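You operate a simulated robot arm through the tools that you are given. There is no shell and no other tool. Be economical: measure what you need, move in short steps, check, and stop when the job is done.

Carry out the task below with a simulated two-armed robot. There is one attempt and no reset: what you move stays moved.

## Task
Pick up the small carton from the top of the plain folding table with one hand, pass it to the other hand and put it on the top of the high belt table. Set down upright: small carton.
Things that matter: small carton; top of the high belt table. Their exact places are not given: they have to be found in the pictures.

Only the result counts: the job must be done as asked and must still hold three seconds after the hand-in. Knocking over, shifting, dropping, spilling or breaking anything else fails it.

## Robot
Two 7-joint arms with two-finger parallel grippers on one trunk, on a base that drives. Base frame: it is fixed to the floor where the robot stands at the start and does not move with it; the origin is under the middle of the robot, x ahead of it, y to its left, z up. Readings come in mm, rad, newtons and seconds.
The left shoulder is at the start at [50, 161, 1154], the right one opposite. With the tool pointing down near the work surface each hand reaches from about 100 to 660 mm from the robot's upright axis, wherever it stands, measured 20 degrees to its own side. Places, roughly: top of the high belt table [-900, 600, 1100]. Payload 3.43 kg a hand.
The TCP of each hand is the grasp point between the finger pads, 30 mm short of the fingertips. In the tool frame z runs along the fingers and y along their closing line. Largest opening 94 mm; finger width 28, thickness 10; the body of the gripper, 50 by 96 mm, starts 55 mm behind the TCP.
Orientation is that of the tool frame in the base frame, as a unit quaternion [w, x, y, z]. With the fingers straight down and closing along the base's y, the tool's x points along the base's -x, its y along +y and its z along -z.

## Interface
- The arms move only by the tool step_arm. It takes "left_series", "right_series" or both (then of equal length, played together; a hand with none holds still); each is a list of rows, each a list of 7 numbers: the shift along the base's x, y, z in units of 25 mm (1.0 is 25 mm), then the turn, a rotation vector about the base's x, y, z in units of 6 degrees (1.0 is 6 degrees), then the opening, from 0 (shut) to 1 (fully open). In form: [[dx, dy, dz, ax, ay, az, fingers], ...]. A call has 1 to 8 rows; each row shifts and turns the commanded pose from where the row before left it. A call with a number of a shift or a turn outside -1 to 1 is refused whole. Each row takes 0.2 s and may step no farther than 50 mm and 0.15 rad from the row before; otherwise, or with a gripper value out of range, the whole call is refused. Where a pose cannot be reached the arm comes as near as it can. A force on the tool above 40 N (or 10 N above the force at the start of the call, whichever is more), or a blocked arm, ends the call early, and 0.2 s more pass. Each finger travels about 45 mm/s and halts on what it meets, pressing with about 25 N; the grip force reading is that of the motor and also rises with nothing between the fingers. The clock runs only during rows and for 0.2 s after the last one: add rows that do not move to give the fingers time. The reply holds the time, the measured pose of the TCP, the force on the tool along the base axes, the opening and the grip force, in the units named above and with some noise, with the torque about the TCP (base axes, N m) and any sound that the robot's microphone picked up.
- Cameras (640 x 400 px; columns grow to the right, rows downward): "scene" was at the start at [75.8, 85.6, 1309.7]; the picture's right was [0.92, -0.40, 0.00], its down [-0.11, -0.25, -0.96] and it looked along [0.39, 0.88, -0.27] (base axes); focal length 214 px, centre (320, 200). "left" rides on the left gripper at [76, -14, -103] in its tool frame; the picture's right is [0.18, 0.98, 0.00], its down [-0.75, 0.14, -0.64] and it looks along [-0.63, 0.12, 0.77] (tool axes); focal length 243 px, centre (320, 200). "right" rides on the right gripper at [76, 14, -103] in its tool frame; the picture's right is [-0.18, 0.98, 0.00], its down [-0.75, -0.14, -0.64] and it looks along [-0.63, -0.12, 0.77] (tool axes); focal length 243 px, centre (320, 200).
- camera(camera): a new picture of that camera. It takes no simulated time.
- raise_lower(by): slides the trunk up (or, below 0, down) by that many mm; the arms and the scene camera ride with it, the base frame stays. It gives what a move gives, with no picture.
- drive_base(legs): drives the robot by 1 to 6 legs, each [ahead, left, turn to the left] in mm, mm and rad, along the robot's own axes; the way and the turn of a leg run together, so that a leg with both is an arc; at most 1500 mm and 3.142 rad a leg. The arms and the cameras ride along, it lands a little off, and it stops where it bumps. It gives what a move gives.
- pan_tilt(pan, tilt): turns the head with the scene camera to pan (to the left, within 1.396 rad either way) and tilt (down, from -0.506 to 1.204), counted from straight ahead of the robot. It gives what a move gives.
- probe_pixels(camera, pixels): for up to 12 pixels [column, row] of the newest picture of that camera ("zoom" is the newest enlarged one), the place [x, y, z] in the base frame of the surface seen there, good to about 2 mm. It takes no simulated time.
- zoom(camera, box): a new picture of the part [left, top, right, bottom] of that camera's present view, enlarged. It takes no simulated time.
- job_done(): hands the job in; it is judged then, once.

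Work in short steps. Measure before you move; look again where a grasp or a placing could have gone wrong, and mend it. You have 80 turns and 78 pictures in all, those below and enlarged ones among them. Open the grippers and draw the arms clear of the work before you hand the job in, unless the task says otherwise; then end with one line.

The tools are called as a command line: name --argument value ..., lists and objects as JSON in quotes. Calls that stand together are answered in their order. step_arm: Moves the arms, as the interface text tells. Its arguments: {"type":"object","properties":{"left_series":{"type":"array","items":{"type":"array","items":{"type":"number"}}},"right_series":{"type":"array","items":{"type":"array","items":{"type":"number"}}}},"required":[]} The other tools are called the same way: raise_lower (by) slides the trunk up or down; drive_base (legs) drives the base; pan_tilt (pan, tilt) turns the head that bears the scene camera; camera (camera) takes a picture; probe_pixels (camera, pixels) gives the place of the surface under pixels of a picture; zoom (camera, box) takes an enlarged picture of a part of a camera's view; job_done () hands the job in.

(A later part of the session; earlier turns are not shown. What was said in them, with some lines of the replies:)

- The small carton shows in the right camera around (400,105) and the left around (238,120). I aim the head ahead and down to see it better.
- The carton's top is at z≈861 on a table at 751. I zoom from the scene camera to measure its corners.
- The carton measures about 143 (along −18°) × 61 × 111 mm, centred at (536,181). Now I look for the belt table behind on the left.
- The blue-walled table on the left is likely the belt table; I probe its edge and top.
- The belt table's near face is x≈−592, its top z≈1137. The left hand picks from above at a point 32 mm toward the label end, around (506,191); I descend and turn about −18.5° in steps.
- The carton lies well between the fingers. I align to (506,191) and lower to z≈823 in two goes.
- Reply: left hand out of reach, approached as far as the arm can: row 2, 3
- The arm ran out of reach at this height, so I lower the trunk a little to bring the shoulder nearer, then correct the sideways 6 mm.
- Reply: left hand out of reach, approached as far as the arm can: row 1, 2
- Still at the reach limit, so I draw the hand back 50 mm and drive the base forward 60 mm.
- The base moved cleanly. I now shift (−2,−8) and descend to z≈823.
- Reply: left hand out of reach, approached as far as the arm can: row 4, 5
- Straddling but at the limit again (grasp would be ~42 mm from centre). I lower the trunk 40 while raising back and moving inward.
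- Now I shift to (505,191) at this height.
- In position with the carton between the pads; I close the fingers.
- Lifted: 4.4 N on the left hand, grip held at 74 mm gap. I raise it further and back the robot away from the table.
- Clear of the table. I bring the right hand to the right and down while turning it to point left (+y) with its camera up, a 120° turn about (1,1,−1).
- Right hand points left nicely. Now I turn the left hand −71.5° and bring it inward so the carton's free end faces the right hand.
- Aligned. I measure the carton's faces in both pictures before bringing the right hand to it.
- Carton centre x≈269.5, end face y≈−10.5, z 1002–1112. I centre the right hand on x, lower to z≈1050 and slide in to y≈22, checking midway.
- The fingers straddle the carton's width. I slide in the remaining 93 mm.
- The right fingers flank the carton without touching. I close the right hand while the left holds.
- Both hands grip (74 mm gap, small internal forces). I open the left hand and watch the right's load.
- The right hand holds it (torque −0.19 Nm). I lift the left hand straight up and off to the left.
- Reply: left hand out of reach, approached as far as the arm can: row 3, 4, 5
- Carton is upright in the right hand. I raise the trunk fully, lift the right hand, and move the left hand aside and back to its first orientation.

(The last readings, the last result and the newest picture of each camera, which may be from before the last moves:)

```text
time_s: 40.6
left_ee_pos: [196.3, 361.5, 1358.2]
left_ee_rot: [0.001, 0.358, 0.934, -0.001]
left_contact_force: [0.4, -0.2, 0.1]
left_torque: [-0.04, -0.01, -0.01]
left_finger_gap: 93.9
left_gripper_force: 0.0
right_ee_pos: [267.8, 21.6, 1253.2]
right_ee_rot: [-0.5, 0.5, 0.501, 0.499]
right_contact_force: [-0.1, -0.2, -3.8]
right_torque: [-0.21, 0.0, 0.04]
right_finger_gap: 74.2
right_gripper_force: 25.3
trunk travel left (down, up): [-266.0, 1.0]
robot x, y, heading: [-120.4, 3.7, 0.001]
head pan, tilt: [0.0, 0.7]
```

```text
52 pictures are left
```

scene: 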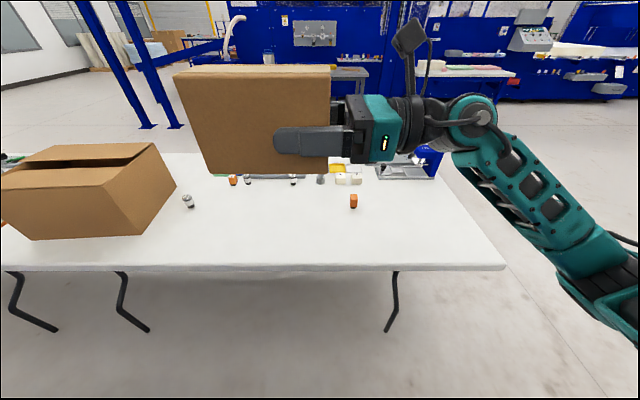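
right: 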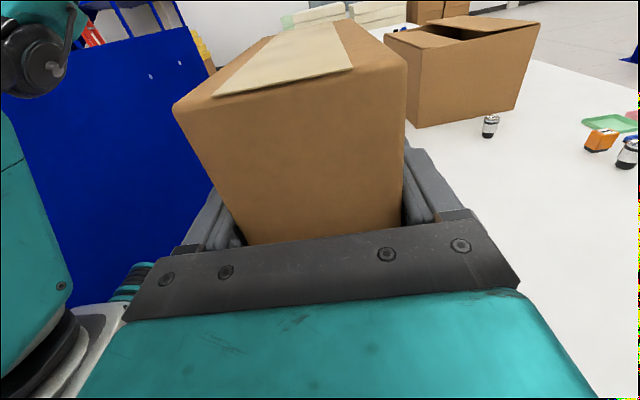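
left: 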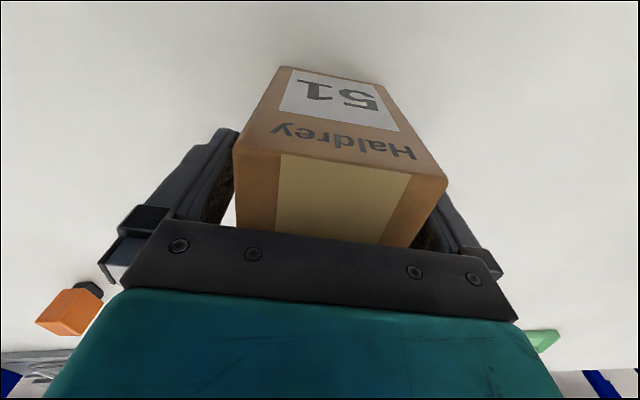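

Carton is held level, bottom ~1205. I go forward 130 mm for turning room, turn left 0.8 rad, and look toward the belt table.

drive_base --legs '[[130, 0, 0], [0, 0, 0.8]]'

pan_tilt --pan 1.39 --tilt 0.4

camera --camera "scene"

```text
time_s: 43.9
left_ee_pos: [-22.1, 477.0, 1358.7]
left_ee_rot: [0.001, -0.027, 1.0, -0.001]
left_contact_force: [0.0, 0.5, 0.4]
left_torque: [-0.01, -0.02, -0.01]
left_finger_gap: 93.8
left_gripper_force: 0.1
right_ee_pos: [268.7, 289.2, 1253.8]
right_ee_rot: [-0.653, 0.269, 0.655, 0.269]
right_contact_force: [0.5, -0.3, -4.4]
right_torque: [-0.15, -0.15, 0.0]
right_finger_gap: 74.2
right_gripper_force: 25.2
trunk travel left (down, up): [-266.0, 1.0]
robot x, y, heading: [10.3, -0.3, 0.787]
head pan, tilt: [0.0, 0.7]
```

```text
time_s: 45.5
left_ee_pos: [-23.1, 478.6, 1359.5]
left_ee_rot: [0.001, -0.027, 1.0, -0.001]
left_contact_force: [0.9, -0.3, 0.8]
left_torque: [-0.03, -0.01, -0.02]
left_finger_gap: 94.0
left_gripper_force: 0.0
right_ee_pos: [267.8, 288.5, 1253.1]
right_ee_rot: [-0.653, 0.27, 0.654, 0.269]
right_contact_force: [-0.2, -0.4, -4.5]
right_torque: [-0.14, -0.14, -0.03]
right_finger_gap: 74.3
right_gripper_force: 25.1
trunk travel left (down, up): [-266.0, 1.0]
robot x, y, heading: [5.5, 0.1, 0.79]
head pan, tilt: [1.389, 0.4]
```

```text
51 pictures are left
```

scene: 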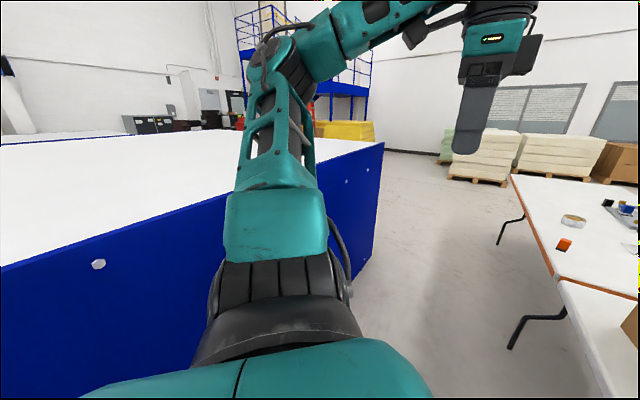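

The belt table's top is wide, white and empty here; I probe its edge, lip and surface.

probe_pixels --camera "scene" --pixels '[[20, 262], [20, 275], [150, 222], [20, 255], [100, 225], [100, 180], [10, 160], [60, 150], [350, 142], [10, 142], [98, 264], [150, 170]]'

zoom --camera "scene" --box '[0, 110, 240, 280]'

```text
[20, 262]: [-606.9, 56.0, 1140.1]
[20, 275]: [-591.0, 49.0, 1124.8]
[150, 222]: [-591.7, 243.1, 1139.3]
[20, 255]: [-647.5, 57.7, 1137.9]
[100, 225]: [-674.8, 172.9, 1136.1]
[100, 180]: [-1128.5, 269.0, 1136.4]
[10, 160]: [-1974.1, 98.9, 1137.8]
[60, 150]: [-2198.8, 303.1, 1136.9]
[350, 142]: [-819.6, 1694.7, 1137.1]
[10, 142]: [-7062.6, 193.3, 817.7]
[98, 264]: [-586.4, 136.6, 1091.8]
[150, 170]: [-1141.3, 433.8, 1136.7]
```

```text
2.35 times, centred on (120, 195) of scene
```

zoom: 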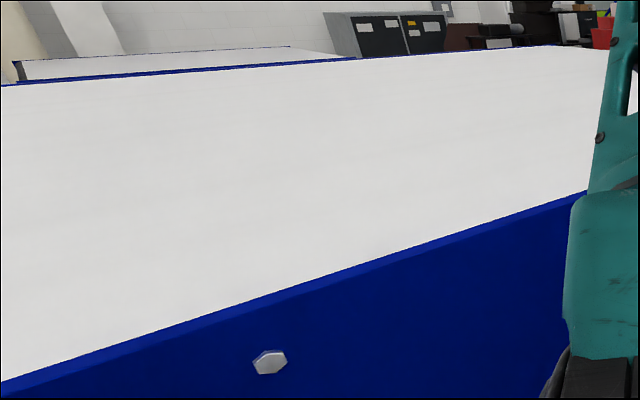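

Top is at z≈1137 with a near-flush rim at x≈−592. I check how far the left elbow sticks out before turning further.

probe_pixels --camera "scene" --pixels '[[275, 225], [275, 275], [275, 330], [275, 120], [290, 50], [235, 220], [230, 380]]'

```text
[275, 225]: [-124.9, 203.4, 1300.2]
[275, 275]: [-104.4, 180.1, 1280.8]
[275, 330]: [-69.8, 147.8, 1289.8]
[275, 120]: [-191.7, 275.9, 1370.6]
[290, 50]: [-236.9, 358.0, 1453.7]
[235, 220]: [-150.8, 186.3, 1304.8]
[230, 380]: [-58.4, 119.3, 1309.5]
```

Elbow radius ~435 mm and high, so turning is safe. I turn the rest to face the belt table.

drive_base --legs '[[0, 0, 1.2], [0, 0, 1.152]]'

pan_tilt --pan -0.5 --tilt 0.6

camera --camera "scene"

```text
time_s: 51.7
left_ee_pos: [-306.8, -358.8, 1358.4]
left_ee_rot: [-0.001, 0.933, -0.361, 0.0]
left_contact_force: [-0.5, -0.1, -0.2]
left_torque: [-0.01, -0.02, -0.01]
left_finger_gap: 94.1
left_gripper_force: 0.0
right_ee_pos: [-377.3, -20.0, 1253.1]
right_ee_rot: [-0.501, -0.5, 0.501, -0.498]
right_contact_force: [-0.2, 0.2, -5.1]
right_torque: [0.23, -0.02, 0.02]
right_finger_gap: 74.1
right_gripper_force: 24.8
trunk travel left (down, up): [-266.0, 1.0]
robot x, y, heading: [5.2, 1.1, 3.14]
head pan, tilt: [1.389, 0.4]
```

```text
time_s: 53.6
left_ee_pos: [-307.5, -360.4, 1358.5]
left_ee_rot: [-0.001, 0.933, -0.36, -0.001]
left_contact_force: [-0.9, -0.4, 0.0]
left_torque: [-0.03, -0.01, -0.04]
left_finger_gap: 93.8
left_gripper_force: 0.1
right_ee_pos: [-377.9, -20.0, 1252.8]
right_ee_rot: [-0.501, -0.499, 0.501, -0.499]
right_contact_force: [0.2, 0.4, -4.2]
right_torque: [0.2, -0.01, -0.03]
right_finger_gap: 74.4
right_gripper_force: 25.4
trunk travel left (down, up): [-266.0, 1.0]
robot x, y, heading: [9.3, -2.3, 3.134]
head pan, tilt: [-0.499, 0.6]
```

```text
49 pictures are left
```

scene: 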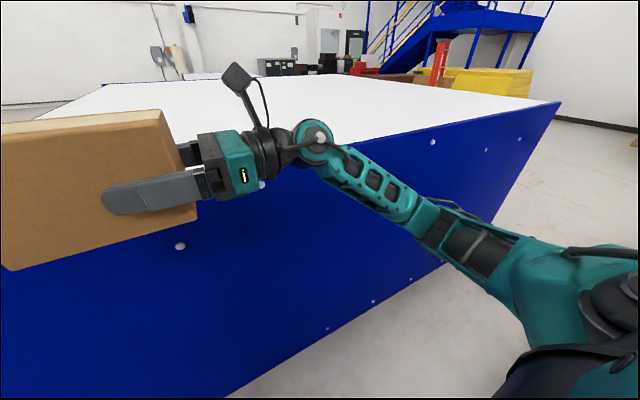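

Facing the table. I probe the right forearm and elbow to see how they would clear the table rim.

probe_pixels --camera "scene" --pixels '[[315, 140], [345, 175], [400, 205], [430, 230], [490, 250], [540, 280], [270, 155], [320, 155], [160, 190], [160, 110], [120, 262], [10, 260]]'

```text
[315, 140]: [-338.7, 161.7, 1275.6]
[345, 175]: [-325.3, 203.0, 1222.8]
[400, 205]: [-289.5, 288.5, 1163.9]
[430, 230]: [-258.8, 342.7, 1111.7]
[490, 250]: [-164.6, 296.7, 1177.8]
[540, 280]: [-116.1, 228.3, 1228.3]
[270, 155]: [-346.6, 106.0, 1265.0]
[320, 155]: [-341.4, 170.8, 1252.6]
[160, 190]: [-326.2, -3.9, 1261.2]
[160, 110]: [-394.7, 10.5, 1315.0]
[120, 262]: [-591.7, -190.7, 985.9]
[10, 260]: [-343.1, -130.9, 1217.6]
```

The forearm would foul the rim with the hand sideways, so I turn the hand −90° about z to point forward (toward the table); then the carton leads and the forearm stays outside.

step_arm --right_series '[[0, 0.33, 0, 0, 0, -1, 0.3], [0, 0.33, 0, 0, 0, -1, 0.3], [0, 0.33, 0, 0, 0, -1, 0.3], [0, 0.33, 0, 0, 0, -1, 0.3], [0, 0.33, 0, 0, 0, -1, 0.3], [0, 0.33, 0, 0, 0, -1, 0.3], [0, 0.33, 0, 0, 0, -1, 0.3], [0, 0.33, 0, 0, 0, -1, 0.3]]'

step_arm --right_series '[[0, 0.33, 0, 0, 0, -1, 0.3], [0, 0.33, 0, 0, 0, -1, 0.3], [0, 0.33, 0, 0, 0, -1, 0.3], [0, 0.33, 0, 0, 0, -1, 0.3], [0, 0.33, 0, 0, 0, -1, 0.3], [0, 0.33, 0, 0, 0, -1, 0.3], [0, 0.33, 0, 0, 0, -1, 0.3], [0, 0, 0, 0, 0, 0, 0.3]]'

camera --camera "scene"

```text
time_s: 55.4
left_ee_pos: [-305.6, -360.2, 1358.8]
left_ee_rot: [-0.002, 0.933, -0.361, -0.001]
left_contact_force: [0.0, -1.0, -0.8]
left_torque: [-0.01, -0.01, 0.03]
left_finger_gap: 94.0
left_gripper_force: 0.1
right_ee_pos: [-396.6, 42.9, 1255.0]
right_ee_rot: [-0.659, -0.252, 0.662, -0.251]
right_contact_force: [0.3, 0.5, -5.5]
right_torque: [0.15, -0.14, 0.0]
right_finger_gap: 74.2
right_gripper_force: 24.9
right hand out of reach, approached as far as the arm can: row 7, 8
trunk travel left (down, up): [-266.0, 1.0]
robot x, y, heading: [8.5, 1.9, 3.139]
head pan, tilt: [-0.499, 0.6]
```

```text
time_s: 56.5
left_ee_pos: [-306.0, -358.2, 1358.8]
left_ee_rot: [-0.001, 0.933, -0.36, 0.0]
left_contact_force: [0.1, 0.3, -0.7]
left_torque: [0.0, 0.03, -0.02]
left_finger_gap: 94.2
left_gripper_force: 0.1
right_ee_pos: [-446.1, 171.0, 1222.5]
right_ee_rot: [0.715, 0.183, -0.675, 0.004]
right_contact_force: [-0.8, 0.1, -4.0]
right_torque: [0.05, -0.22, 0.01]
right_finger_gap: 74.4
right_gripper_force: 24.2
right hand out of reach, approached as far as the arm can: row 1, 2, 3, 4, 5
trunk travel left (down, up): [-266.0, 1.0]
robot x, y, heading: [8.9, -1.5, 3.137]
head pan, tilt: [-0.499, 0.6]
stopped in row 5 (right hand): the arm was blocked; the commanded pose is now the measured one
```

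```text
48 pictures are left
```

scene: 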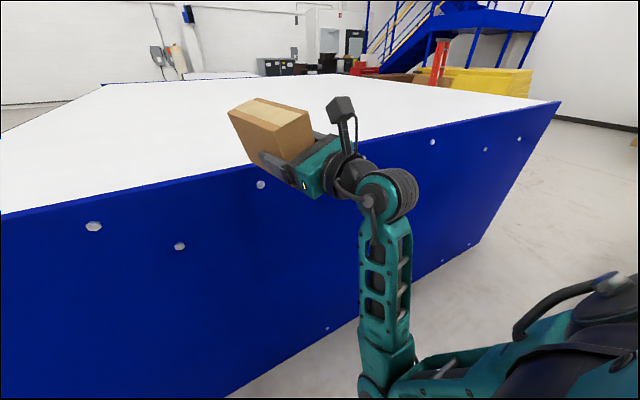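

The hand now points mostly forward but rolled about 15°. I correct the roll about x while going slightly up and outward where the arm has more freedom.

step_arm --right_series '[[0, 0, 0.5, -0.4, 0, 0, 0.3], [0, 0, 0.5, -0.4, 0, 0, 0.3], [-0.3, 0, 0.3, -0.4, 0, 0, 0.3], [-0.3, 0, 0, -0.4, 0, 0, 0.3], [0, 0, 0, -0.4, 0, 0, 0.3], [0, 0, 0, -0.4, 0, 0, 0.3], [0, 0, 0, 0, 0, 0, 0.3]]'

camera --camera "scene"

```text
time_s: 57.0
left_ee_pos: [-306.9, -359.2, 1360.3]
left_ee_rot: [-0.002, 0.933, -0.36, -0.001]
left_contact_force: [0.4, -0.4, 0.4]
left_torque: [0.0, 0.0, 0.02]
left_finger_gap: 94.0
left_gripper_force: 0.1
right_ee_pos: [-448.6, 200.9, 1218.5]
right_ee_rot: [0.695, 0.221, -0.68, -0.078]
right_contact_force: [-0.3, 0.0, -4.1]
right_torque: [0.04, -0.17, 0.04]
right_finger_gap: 74.3
right_gripper_force: 24.6
right hand out of reach, approached as far as the arm can: row 1, 2
trunk travel left (down, up): [-266.0, 1.0]
robot x, y, heading: [11.5, -3.8, 3.139]
head pan, tilt: [-0.499, 0.6]
stopped in row 2 (right hand): the arm was blocked; the commanded pose is now the measured one
```

```text
47 pictures are left
```

scene: 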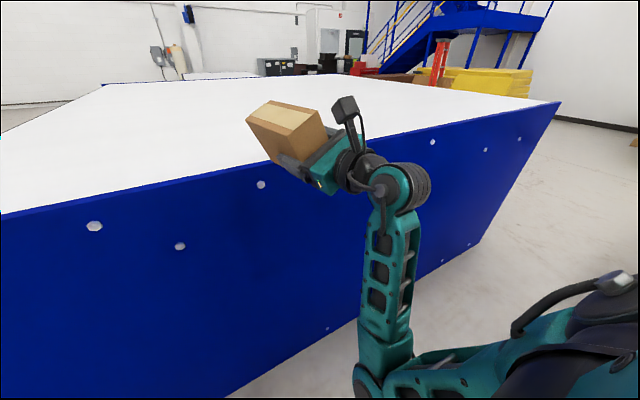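

That region is at a joint limit. I go back to the sideways pose that worked; then I'll turn the base so that the sideways hand points over the table.

step_arm --right_series '[[0.197, -0.631, 0.12, -0.21, -0.233, 0.915, 0.3], [0.197, -0.631, 0.12, -0.21, -0.233, 0.915, 0.3], [0.197, -0.631, 0.12, -0.21, -0.233, 0.915, 0.3], [0.197, -0.631, 0.12, -0.21, -0.233, 0.915, 0.3], [0.197, -0.631, 0.12, -0.21, -0.233, 0.915, 0.3], [0.197, -0.631, 0.12, -0.21, -0.233, 0.915, 0.3], [0.197, -0.631, 0.12, -0.21, -0.233, 0.915, 0.3]]'

```text
time_s: 58.6
left_ee_pos: [-307.2, -359.7, 1359.9]
left_ee_rot: [-0.001, 0.933, -0.36, -0.002]
left_contact_force: [-0.2, 0.2, 1.2]
left_torque: [-0.02, -0.03, 0.0]
left_finger_gap: 94.3
left_gripper_force: 0.1
right_ee_pos: [-414.9, 88.2, 1240.3]
right_ee_rot: [0.637, 0.384, -0.628, 0.229]
right_contact_force: [-0.4, -0.6, -3.9]
right_torque: [0.18, -0.1, -0.03]
right_finger_gap: 74.2
right_gripper_force: 24.6
trunk travel left (down, up): [-266.0, 1.0]
robot x, y, heading: [11.9, 0.3, 3.14]
head pan, tilt: [-0.499, 0.6]
```

Good. From here I level the hand at a −36° yaw (a reachable pose) at about 430 mm ahead and 30 mm left of the robot.

step_arm --right_series '[[-0.02, -0.787, 0.1, -0.302, -0.177, 0.063, 0.3], [-0.02, -0.787, 0.1, -0.302, -0.177, 0.063, 0.3], [-0.02, -0.787, 0.1, -0.302, -0.177, 0.063, 0.3], [-0.02, -0.787, 0.1, -0.302, -0.177, 0.063, 0.3], [-0.02, -0.787, 0.1, -0.302, -0.177, 0.063, 0.3], [-0.02, -0.787, 0.1, -0.302, -0.177, 0.063, 0.3], [0, 0, 0, 0, 0, 0, 0.3]]'

camera --camera "scene"

```text
time_s: 60.2
left_ee_pos: [-305.6, -359.2, 1359.0]
left_ee_rot: [-0.001, 0.933, -0.36, -0.001]
left_contact_force: [0.0, 0.4, -0.1]
left_torque: [0.01, 0.04, 0.03]
left_finger_gap: 94.1
left_gripper_force: 0.0
right_ee_pos: [-417.8, -28.1, 1255.5]
right_ee_rot: [0.631, 0.321, -0.63, 0.318]
right_contact_force: [-0.1, 0.2, -4.8]
right_torque: [0.16, -0.13, 0.03]
right_finger_gap: 74.5
right_gripper_force: 24.8
trunk travel left (down, up): [-266.0, 1.0]
robot x, y, heading: [10.5, 0.2, 3.135]
head pan, tilt: [-0.499, 0.6]
```

```text
46 pictures are left
```

scene: 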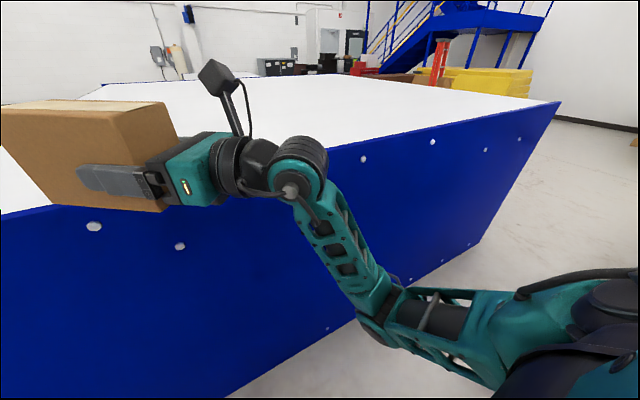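

Level again. I extend the hand forward-left (over toward rel ≈ (500,220)) and then turn the base right 0.94 rad so the hand points straight at the table.

step_arm --right_series '[[-0.35, -0.95, 0, 0, 0, 0, 0.3], [-0.35, -0.95, 0, 0, 0, 0, 0.3], [-0.35, -0.95, 0, 0, 0, 0, 0.3], [-0.35, -0.95, 0, 0, 0, 0, 0.3], [-0.35, -0.95, 0, 0, 0, 0, 0.3], [-0.35, -0.95, 0, 0, 0, 0, 0.3], [-0.35, -0.95, 0, 0, 0, 0, 0.3], [0, 0, 0, 0, 0, 0, 0.3]]'

drive_base --legs '[[0, 0, -0.94]]'

pan_tilt --pan 0.3 --tilt 0.6

camera --camera "scene"

```text
time_s: 62.0
left_ee_pos: [-308.2, -359.0, 1359.5]
left_ee_rot: [-0.002, 0.933, -0.36, 0.0]
left_contact_force: [0.3, -0.2, 0.5]
left_torque: [0.0, -0.02, 0.01]
left_finger_gap: 94.1
left_gripper_force: 0.1
right_ee_pos: [-478.8, -194.8, 1255.5]
right_ee_rot: [0.631, 0.321, -0.63, 0.319]
right_contact_force: [-0.1, 0.0, -4.9]
right_torque: [0.13, -0.11, 0.01]
right_finger_gap: 74.2
right_gripper_force: 25.5
trunk travel left (down, up): [-266.0, 1.0]
robot x, y, heading: [7.9, -3.5, 3.136]
head pan, tilt: [-0.499, 0.6]
```

```text
time_s: 64.8
left_ee_pos: [-467.7, 41.9, 1358.9]
left_ee_rot: [0.002, -0.67, 0.742, -0.001]
left_contact_force: [0.8, 0.5, 0.4]
left_torque: [0.03, -0.03, -0.03]
left_finger_gap: 94.2
left_gripper_force: 0.1
right_ee_pos: [-437.9, 279.3, 1254.2]
right_ee_rot: [-0.706, -0.002, 0.708, 0.001]
right_contact_force: [0.1, 0.6, -4.4]
right_torque: [-0.02, -0.18, 0.02]
right_finger_gap: 74.3
right_gripper_force: 25.1
trunk travel left (down, up): [-266.0, 1.0]
robot x, y, heading: [11.0, 0.0, 2.203]
head pan, tilt: [-0.499, 0.6]
```

```text
time_s: 66.0
left_ee_pos: [-467.2, 41.5, 1358.7]
left_ee_rot: [0.002, -0.67, 0.742, 0.0]
left_contact_force: [0.4, -0.5, -0.5]
left_torque: [-0.04, 0.0, 0.0]
left_finger_gap: 94.1
left_gripper_force: 0.1
right_ee_pos: [-438.0, 279.5, 1255.3]
right_ee_rot: [-0.707, -0.003, 0.708, 0.0]
right_contact_force: [0.0, 0.9, -4.6]
right_torque: [0.01, -0.2, 0.02]
right_finger_gap: 74.1
right_gripper_force: 25.0
trunk travel left (down, up): [-266.0, 1.0]
robot x, y, heading: [12.9, 1.1, 2.199]
head pan, tilt: [0.3, 0.6]
```

```text
45 pictures are left
```

scene: 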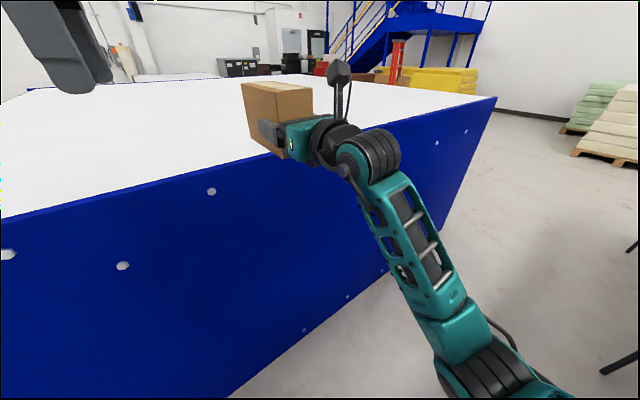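

The hand points straight at the table with the carton level. I drive toward the table (robot ahead/left combination along −x), 180 mm first.

drive_base --legs '[[106, 146, 0]]'

drive_base --legs '[[29, 40, 0]]'

camera --camera "scene"

camera --camera "right"

```text
time_s: 67.5
left_ee_pos: [-647.3, 40.9, 1358.8]
left_ee_rot: [0.001, -0.669, 0.743, 0.0]
left_contact_force: [-0.4, -0.3, 0.9]
left_torque: [0.03, -0.01, -0.01]
left_finger_gap: 93.7
left_gripper_force: 0.1
right_ee_pos: [-618.7, 277.3, 1254.9]
right_ee_rot: [-0.706, -0.002, 0.708, 0.001]
right_contact_force: [0.8, 0.3, -4.8]
right_torque: [0.02, -0.17, -0.02]
right_finger_gap: 74.3
right_gripper_force: 25.7
trunk travel left (down, up): [-266.0, 1.0]
robot x, y, heading: [-169.6, -2.3, 2.201]
head pan, tilt: [0.3, 0.6]
```

```text
time_s: 68.4
left_ee_pos: [-697.3, 41.7, 1358.5]
left_ee_rot: [0.002, -0.67, 0.743, -0.001]
left_contact_force: [-0.9, 0.8, -0.3]
left_torque: [-0.01, -0.03, 0.01]
left_finger_gap: 94.0
left_gripper_force: 0.1
right_ee_pos: [-667.6, 278.6, 1254.5]
right_ee_rot: [-0.706, -0.002, 0.708, 0.0]
right_contact_force: [-1.1, 0.8, -5.0]
right_torque: [0.01, -0.19, 0.02]
right_finger_gap: 74.3
right_gripper_force: 25.1
trunk travel left (down, up): [-266.0, 1.0]
robot x, y, heading: [-218.2, -4.4, 2.203]
head pan, tilt: [0.3, 0.6]
```

```text
44 pictures are left
```

scene: 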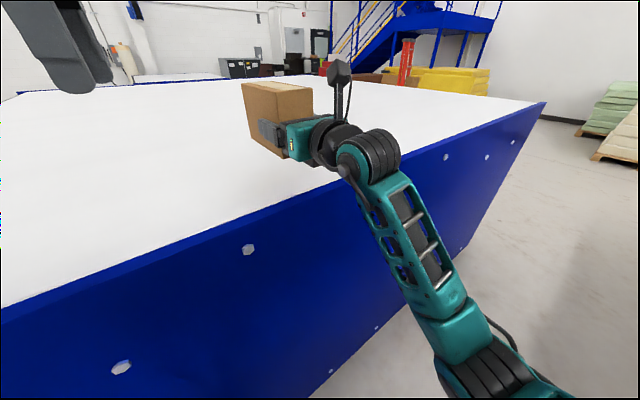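

```text
43 pictures are left
```

right: 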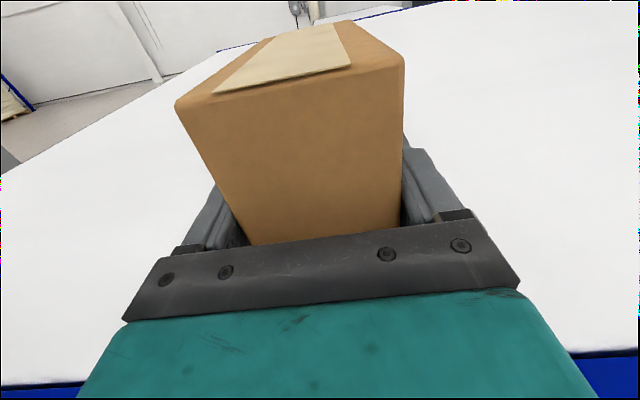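

The carton is over the table. I probe the carton's bottom level and the wrist joints versus the rim before lowering.

probe_pixels --camera "scene" --pixels '[[283, 155], [262, 146], [248, 88], [308, 92], [283, 122], [300, 155], [330, 165], [345, 180], [370, 150], [385, 178], [395, 160]]'

zoom --camera "scene" --box '[220, 50, 460, 250]'

```text
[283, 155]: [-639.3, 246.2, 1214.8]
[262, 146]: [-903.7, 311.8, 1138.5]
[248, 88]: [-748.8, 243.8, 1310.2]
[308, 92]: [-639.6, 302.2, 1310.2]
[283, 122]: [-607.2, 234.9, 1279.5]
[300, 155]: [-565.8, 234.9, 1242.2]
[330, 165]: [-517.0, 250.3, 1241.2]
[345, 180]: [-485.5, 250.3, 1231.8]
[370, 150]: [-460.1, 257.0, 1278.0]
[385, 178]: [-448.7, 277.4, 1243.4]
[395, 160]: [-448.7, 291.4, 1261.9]
```

```text
2.00 times, centred on (340, 150) of scene
```

zoom: 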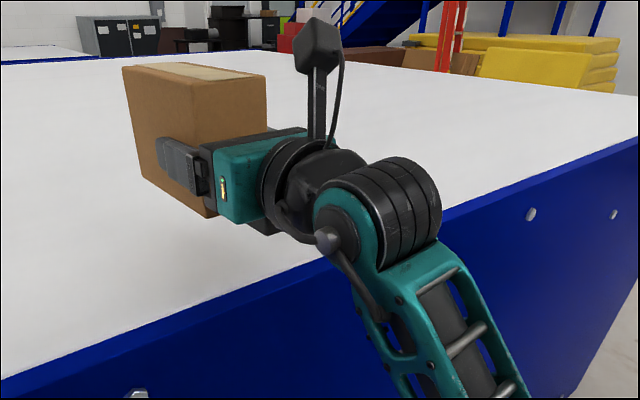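

Wrist joints stay outboard of the rim (x>−590) at this position, and the carton's back edge is 43 mm inside. I lower 50 mm.

step_arm --right_series '[[0, 0, -0.5, 0, 0, 0, 0.3], [0, 0, -0.5, 0, 0, 0, 0.3], [0, 0, -0.5, 0, 0, 0, 0.3], [0, 0, -0.5, 0, 0, 0, 0.3], [0, 0, 0, 0, 0, 0, 0.3]]'

zoom --camera "scene" --box '[220, 50, 460, 250]'

```text
time_s: 69.6
left_ee_pos: [-696.4, 41.8, 1358.7]
left_ee_rot: [0.001, -0.67, 0.743, 0.0]
left_contact_force: [-0.2, 0.7, 0.1]
left_torque: [-0.01, -0.03, 0.01]
left_finger_gap: 94.1
left_gripper_force: 0.0
right_ee_pos: [-666.0, 279.5, 1205.1]
right_ee_rot: [-0.706, -0.002, 0.708, 0.002]
right_contact_force: [-0.3, 0.4, -4.1]
right_torque: [0.03, -0.21, -0.02]
right_finger_gap: 74.1
right_gripper_force: 25.4
trunk travel left (down, up): [-266.0, 1.0]
robot x, y, heading: [-217.9, 0.4, 2.202]
head pan, tilt: [0.3, 0.6]
```

```text
2.00 times, centred on (340, 150) of scene
```

zoom: 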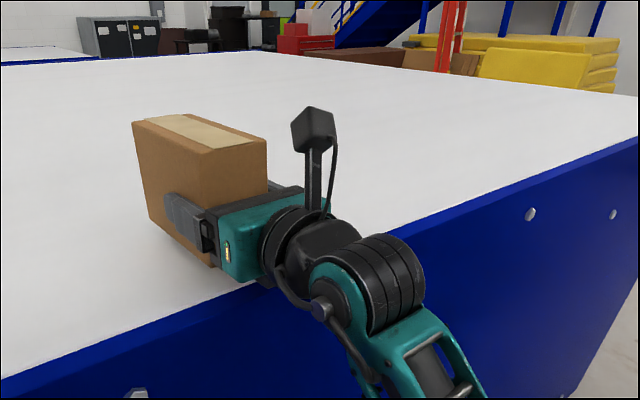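

About 13–18 mm remain. I lower in fine steps, watching the vertical force.

step_arm --right_series '[[0, 0, -0.2, 0, 0, 0, 0.3], [0, 0, -0.2, 0, 0, 0, 0.3], [0, 0, -0.1, 0, 0, 0, 0.3], [0, 0, 0, 0, 0, 0, 0.3]]'

zoom --camera "scene" --box '[260, 90, 380, 190]'

```text
time_s: 70.6
left_ee_pos: [-695.9, 41.7, 1360.0]
left_ee_rot: [0.001, -0.67, 0.742, 0.0]
left_contact_force: [1.4, 0.0, -0.2]
left_torque: [0.03, -0.02, 0.04]
left_finger_gap: 93.9
left_gripper_force: 0.1
right_ee_pos: [-665.9, 278.5, 1191.7]
right_ee_rot: [-0.706, -0.001, 0.708, 0.002]
right_contact_force: [0.0, 0.2, -5.2]
right_torque: [0.03, -0.22, 0.02]
right_finger_gap: 74.3
right_gripper_force: 25.4
trunk travel left (down, up): [-266.0, 1.0]
robot x, y, heading: [-218.7, -2.0, 2.201]
head pan, tilt: [0.3, 0.6]
```

```text
4.00 times, centred on (320, 140) of scene
```

zoom: 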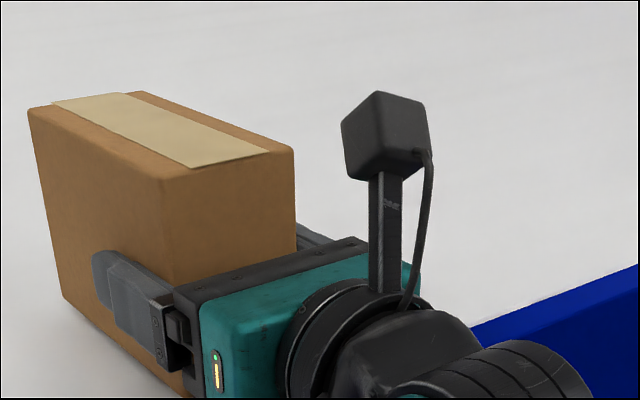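

Not touching yet (−5 N still). I keep lowering by small steps.

step_arm --right_series '[[0, 0, -0.08, 0, 0, 0, 0.3], [0, 0, -0.08, 0, 0, 0, 0.3], [0, 0, 0, 0, 0, 0, 0.3]]'

```text
time_s: 71.4
left_ee_pos: [-696.7, 40.6, 1358.9]
left_ee_rot: [0.001, -0.669, 0.743, 0.0]
left_contact_force: [0.0, 0.4, 0.3]
left_torque: [0.04, -0.03, 0.0]
left_finger_gap: 93.5
left_gripper_force: 0.0
right_ee_pos: [-666.3, 278.8, 1187.8]
right_ee_rot: [-0.706, -0.002, 0.708, 0.001]
right_contact_force: [0.1, 1.2, -5.2]
right_torque: [-0.01, -0.2, -0.01]
right_finger_gap: 74.2
right_gripper_force: 24.8
trunk travel left (down, up): [-266.0, 1.0]
robot x, y, heading: [-217.6, -1.5, 2.203]
head pan, tilt: [0.3, 0.6]
```

step_arm --right_series '[[0, 0, -0.08, 0, 0, 0, 0.3], [0, 0, -0.04, 0, 0, 0, 0.3], [0, 0, 0, 0, 0, 0, 0.3]]'

probe_pixels --camera "scene" --pixels '[[285, 127], [325, 129], [275, 118]]'

```text
time_s: 72.2
left_ee_pos: [-696.2, 41.0, 1360.7]
left_ee_rot: [0.001, -0.67, 0.742, 0.0]
left_contact_force: [-0.1, -0.1, 0.2]
left_torque: [0.01, -0.03, 0.01]
left_finger_gap: 94.0
left_gripper_force: 0.0
right_ee_pos: [-665.5, 278.6, 1185.8]
right_ee_rot: [0.707, 0.002, -0.707, -0.001]
right_contact_force: [-1.1, 0.4, -1.2]
right_torque: [-0.07, 0.25, -0.07]
right_finger_gap: 74.7
right_gripper_force: 25.0
trunk travel left (down, up): [-266.0, 1.0]
robot x, y, heading: [-220.4, -3.6, 2.203]
head pan, tilt: [0.3, 0.6]
```

```text
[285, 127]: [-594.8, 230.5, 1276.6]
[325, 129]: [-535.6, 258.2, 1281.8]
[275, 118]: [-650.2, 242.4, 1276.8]
```

Contact has begun (load dropped to −1.2 N, torque flipped). One more millimetre, then I open the hand slowly.

step_arm --right_series '[[0, 0, -0.04, 0, 0, 0, 0.3], [0, 0, 0, 0, 0, 0, 0.85], [0, 0, 0, 0, 0, 0, 1], [0, 0, 0, 0, 0, 0, 1], [0, 0, 0, 0, 0, 0, 1]]'

camera --camera "right"

zoom --camera "scene" --box '[240, 80, 400, 200]'

```text
time_s: 73.4
left_ee_pos: [-696.2, 39.7, 1359.5]
left_ee_rot: [0.001, -0.669, 0.743, 0.0]
left_contact_force: [0.0, -0.5, 0.0]
left_torque: [-0.04, -0.01, 0.04]
left_finger_gap: 93.9
left_gripper_force: 0.1
right_ee_pos: [-664.6, 278.0, 1185.9]
right_ee_rot: [0.708, 0.001, -0.707, -0.002]
right_contact_force: [-4.1, 3.1, 12.3]
right_torque: [-0.09, -0.7, 0.11]
right_finger_gap: 93.8
right_gripper_force: 0.1
trunk travel left (down, up): [-266.0, 1.0]
robot x, y, heading: [-216.5, -1.8, 2.202]
head pan, tilt: [0.3, 0.6]
```

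```text
39 pictures are left
```

right: 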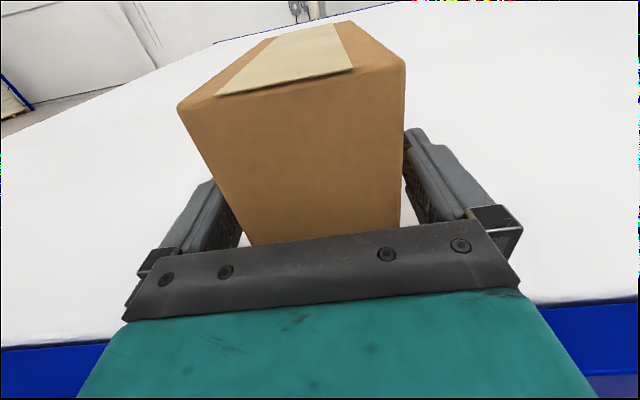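

```text
3.33 times, centred on (320, 140) of scene
```

zoom: 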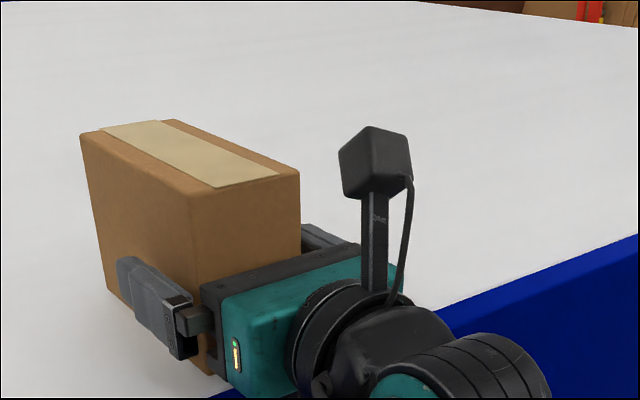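

Released; the +12 N shows the wrist lightly resting on the rim. I raise the hand 4 mm, check that the carton stands still, then back away.

step_arm --right_series '[[0, 0, 0.08, 0, 0, 0, 1], [0, 0, 0.08, 0, 0, 0, 1], [0, 0, 0, 0, 0, 0, 1]]'

zoom --camera "scene" --box '[240, 80, 400, 200]'

camera --camera "right"

```text
time_s: 74.2
left_ee_pos: [-696.5, 41.6, 1358.4]
left_ee_rot: [0.002, -0.669, 0.743, 0.0]
left_contact_force: [-0.7, -0.9, 0.9]
left_torque: [-0.05, 0.0, 0.0]
left_finger_gap: 94.3
left_gripper_force: 0.1
right_ee_pos: [-665.6, 278.0, 1187.0]
right_ee_rot: [-0.706, -0.002, 0.708, 0.0]
right_contact_force: [-0.5, -0.3, 1.1]
right_torque: [0.06, 0.01, 0.0]
right_finger_gap: 94.2
right_gripper_force: 0.2
trunk travel left (down, up): [-266.0, 1.0]
robot x, y, heading: [-219.8, -0.9, 2.201]
head pan, tilt: [0.3, 0.6]
```

```text
3.33 times, centred on (320, 140) of scene
```

zoom: 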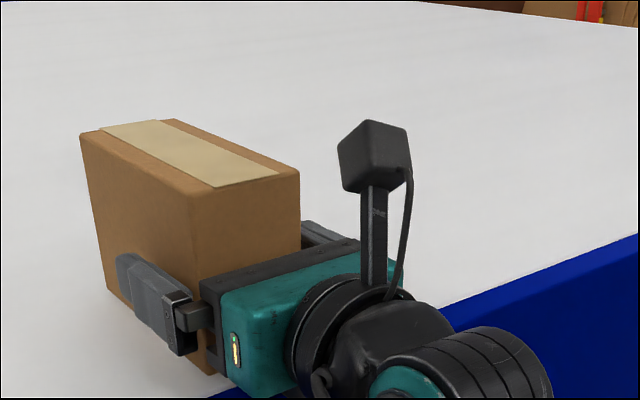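

```text
36 pictures are left
```

right: 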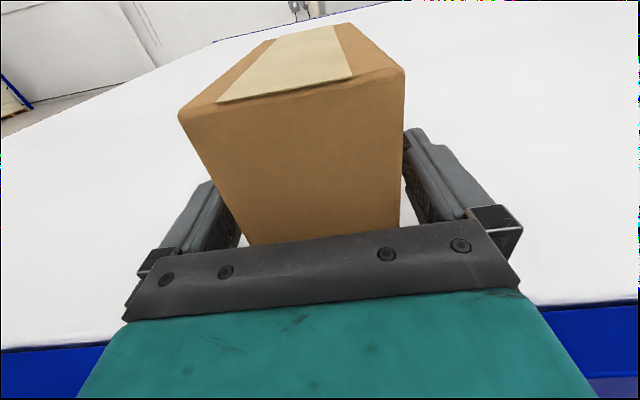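

The carton stays put as the hand rises. I raise another 8 mm and back the base straight out (+x) by 200 mm.

step_arm --right_series '[[0, 0, 0.3, 0, 0, 0, 1], [0, 0, 0, 0, 0, 0, 1]]'

drive_base --legs '[[-59, -81, 0], [-59, -81, 0]]'

pan_tilt --pan 0.4 --tilt 0.4

camera --camera "scene"

```text
time_s: 74.8
left_ee_pos: [-695.5, 40.5, 1359.0]
left_ee_rot: [0.001, -0.67, 0.743, 0.0]
left_contact_force: [-0.7, 0.0, 0.1]
left_torque: [-0.02, 0.01, 0.0]
left_finger_gap: 94.2
left_gripper_force: 0.1
right_ee_pos: [-666.2, 279.4, 1194.5]
right_ee_rot: [-0.706, -0.002, 0.708, 0.001]
right_contact_force: [-0.1, 0.1, 0.0]
right_torque: [0.01, -0.01, -0.03]
right_finger_gap: 94.0
right_gripper_force: 0.1
trunk travel left (down, up): [-266.0, 1.0]
robot x, y, heading: [-218.8, -1.2, 2.197]
head pan, tilt: [0.3, 0.6]
```

```text
time_s: 76.7
left_ee_pos: [-496.1, 41.9, 1359.2]
left_ee_rot: [0.002, -0.671, 0.742, 0.001]
left_contact_force: [-0.1, -0.5, 0.5]
left_torque: [-0.03, 0.03, -0.02]
left_finger_gap: 93.8
left_gripper_force: 0.1
right_ee_pos: [-467.2, 279.7, 1196.0]
right_ee_rot: [-0.707, -0.003, 0.708, 0.001]
right_contact_force: [0.8, -0.9, 0.4]
right_torque: [-0.03, -0.06, 0.01]
right_finger_gap: 93.9
right_gripper_force: 0.0
trunk travel left (down, up): [-266.0, 1.0]
robot x, y, heading: [-20.9, 1.8, 2.204]
head pan, tilt: [0.3, 0.6]
```

```text
time_s: 77.4
left_ee_pos: [-497.2, 41.5, 1359.0]
left_ee_rot: [0.001, -0.67, 0.742, 0.001]
left_contact_force: [0.2, 0.1, 0.3]
left_torque: [-0.01, -0.04, -0.02]
left_finger_gap: 93.9
left_gripper_force: 0.1
right_ee_pos: [-467.9, 279.3, 1195.2]
right_ee_rot: [-0.706, -0.002, 0.708, 0.001]
right_contact_force: [-0.2, 0.1, 0.1]
right_torque: [0.02, 0.05, -0.01]
right_finger_gap: 93.9
right_gripper_force: 0.0
trunk travel left (down, up): [-266.0, 1.0]
robot x, y, heading: [-21.0, 2.2, 2.2]
head pan, tilt: [0.4, 0.4]
```

```text
35 pictures are left
```

scene: 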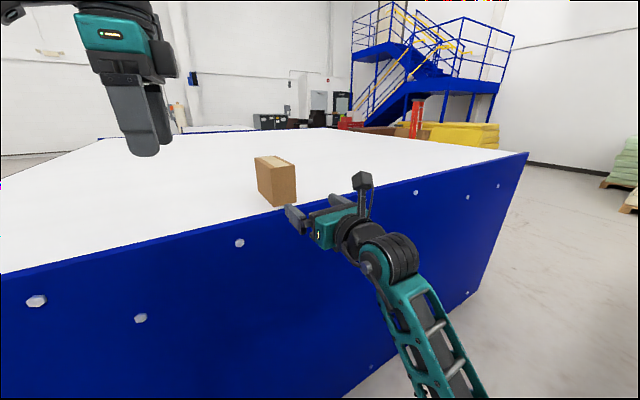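

The carton stands free on the belt table; I probe its top and base to confirm it is level and not moving.

zoom --camera "scene" --box '[235, 140, 320, 220]'

probe_pixels --camera "scene" --pixels '[[258, 160], [275, 166], [292, 164], [278, 202], [293, 200], [260, 190], [280, 160]]'

```text
5.00 times, centred on (278, 180) of scene
```

zoom: 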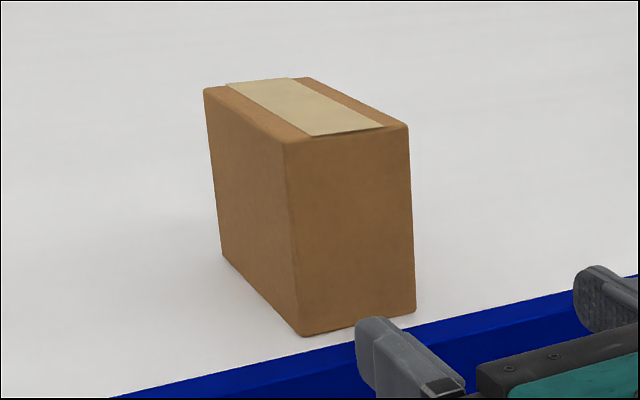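

```text
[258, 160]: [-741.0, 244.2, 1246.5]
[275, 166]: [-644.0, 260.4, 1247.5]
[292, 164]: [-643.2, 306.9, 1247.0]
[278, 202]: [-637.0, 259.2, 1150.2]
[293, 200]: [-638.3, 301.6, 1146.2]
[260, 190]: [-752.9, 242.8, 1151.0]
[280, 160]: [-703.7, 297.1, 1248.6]
```

The carton's top is level at z≈1247, which is 110 mm above the surface. It stands upright about 45 mm inside the edge, and both hands are open and clear, so I hand in.

job_done

```text
The job is handed in.
```

The small carton was picked up with the left hand, passed to the right, and now stands upright on the high belt table. Nothing else was seen to move.
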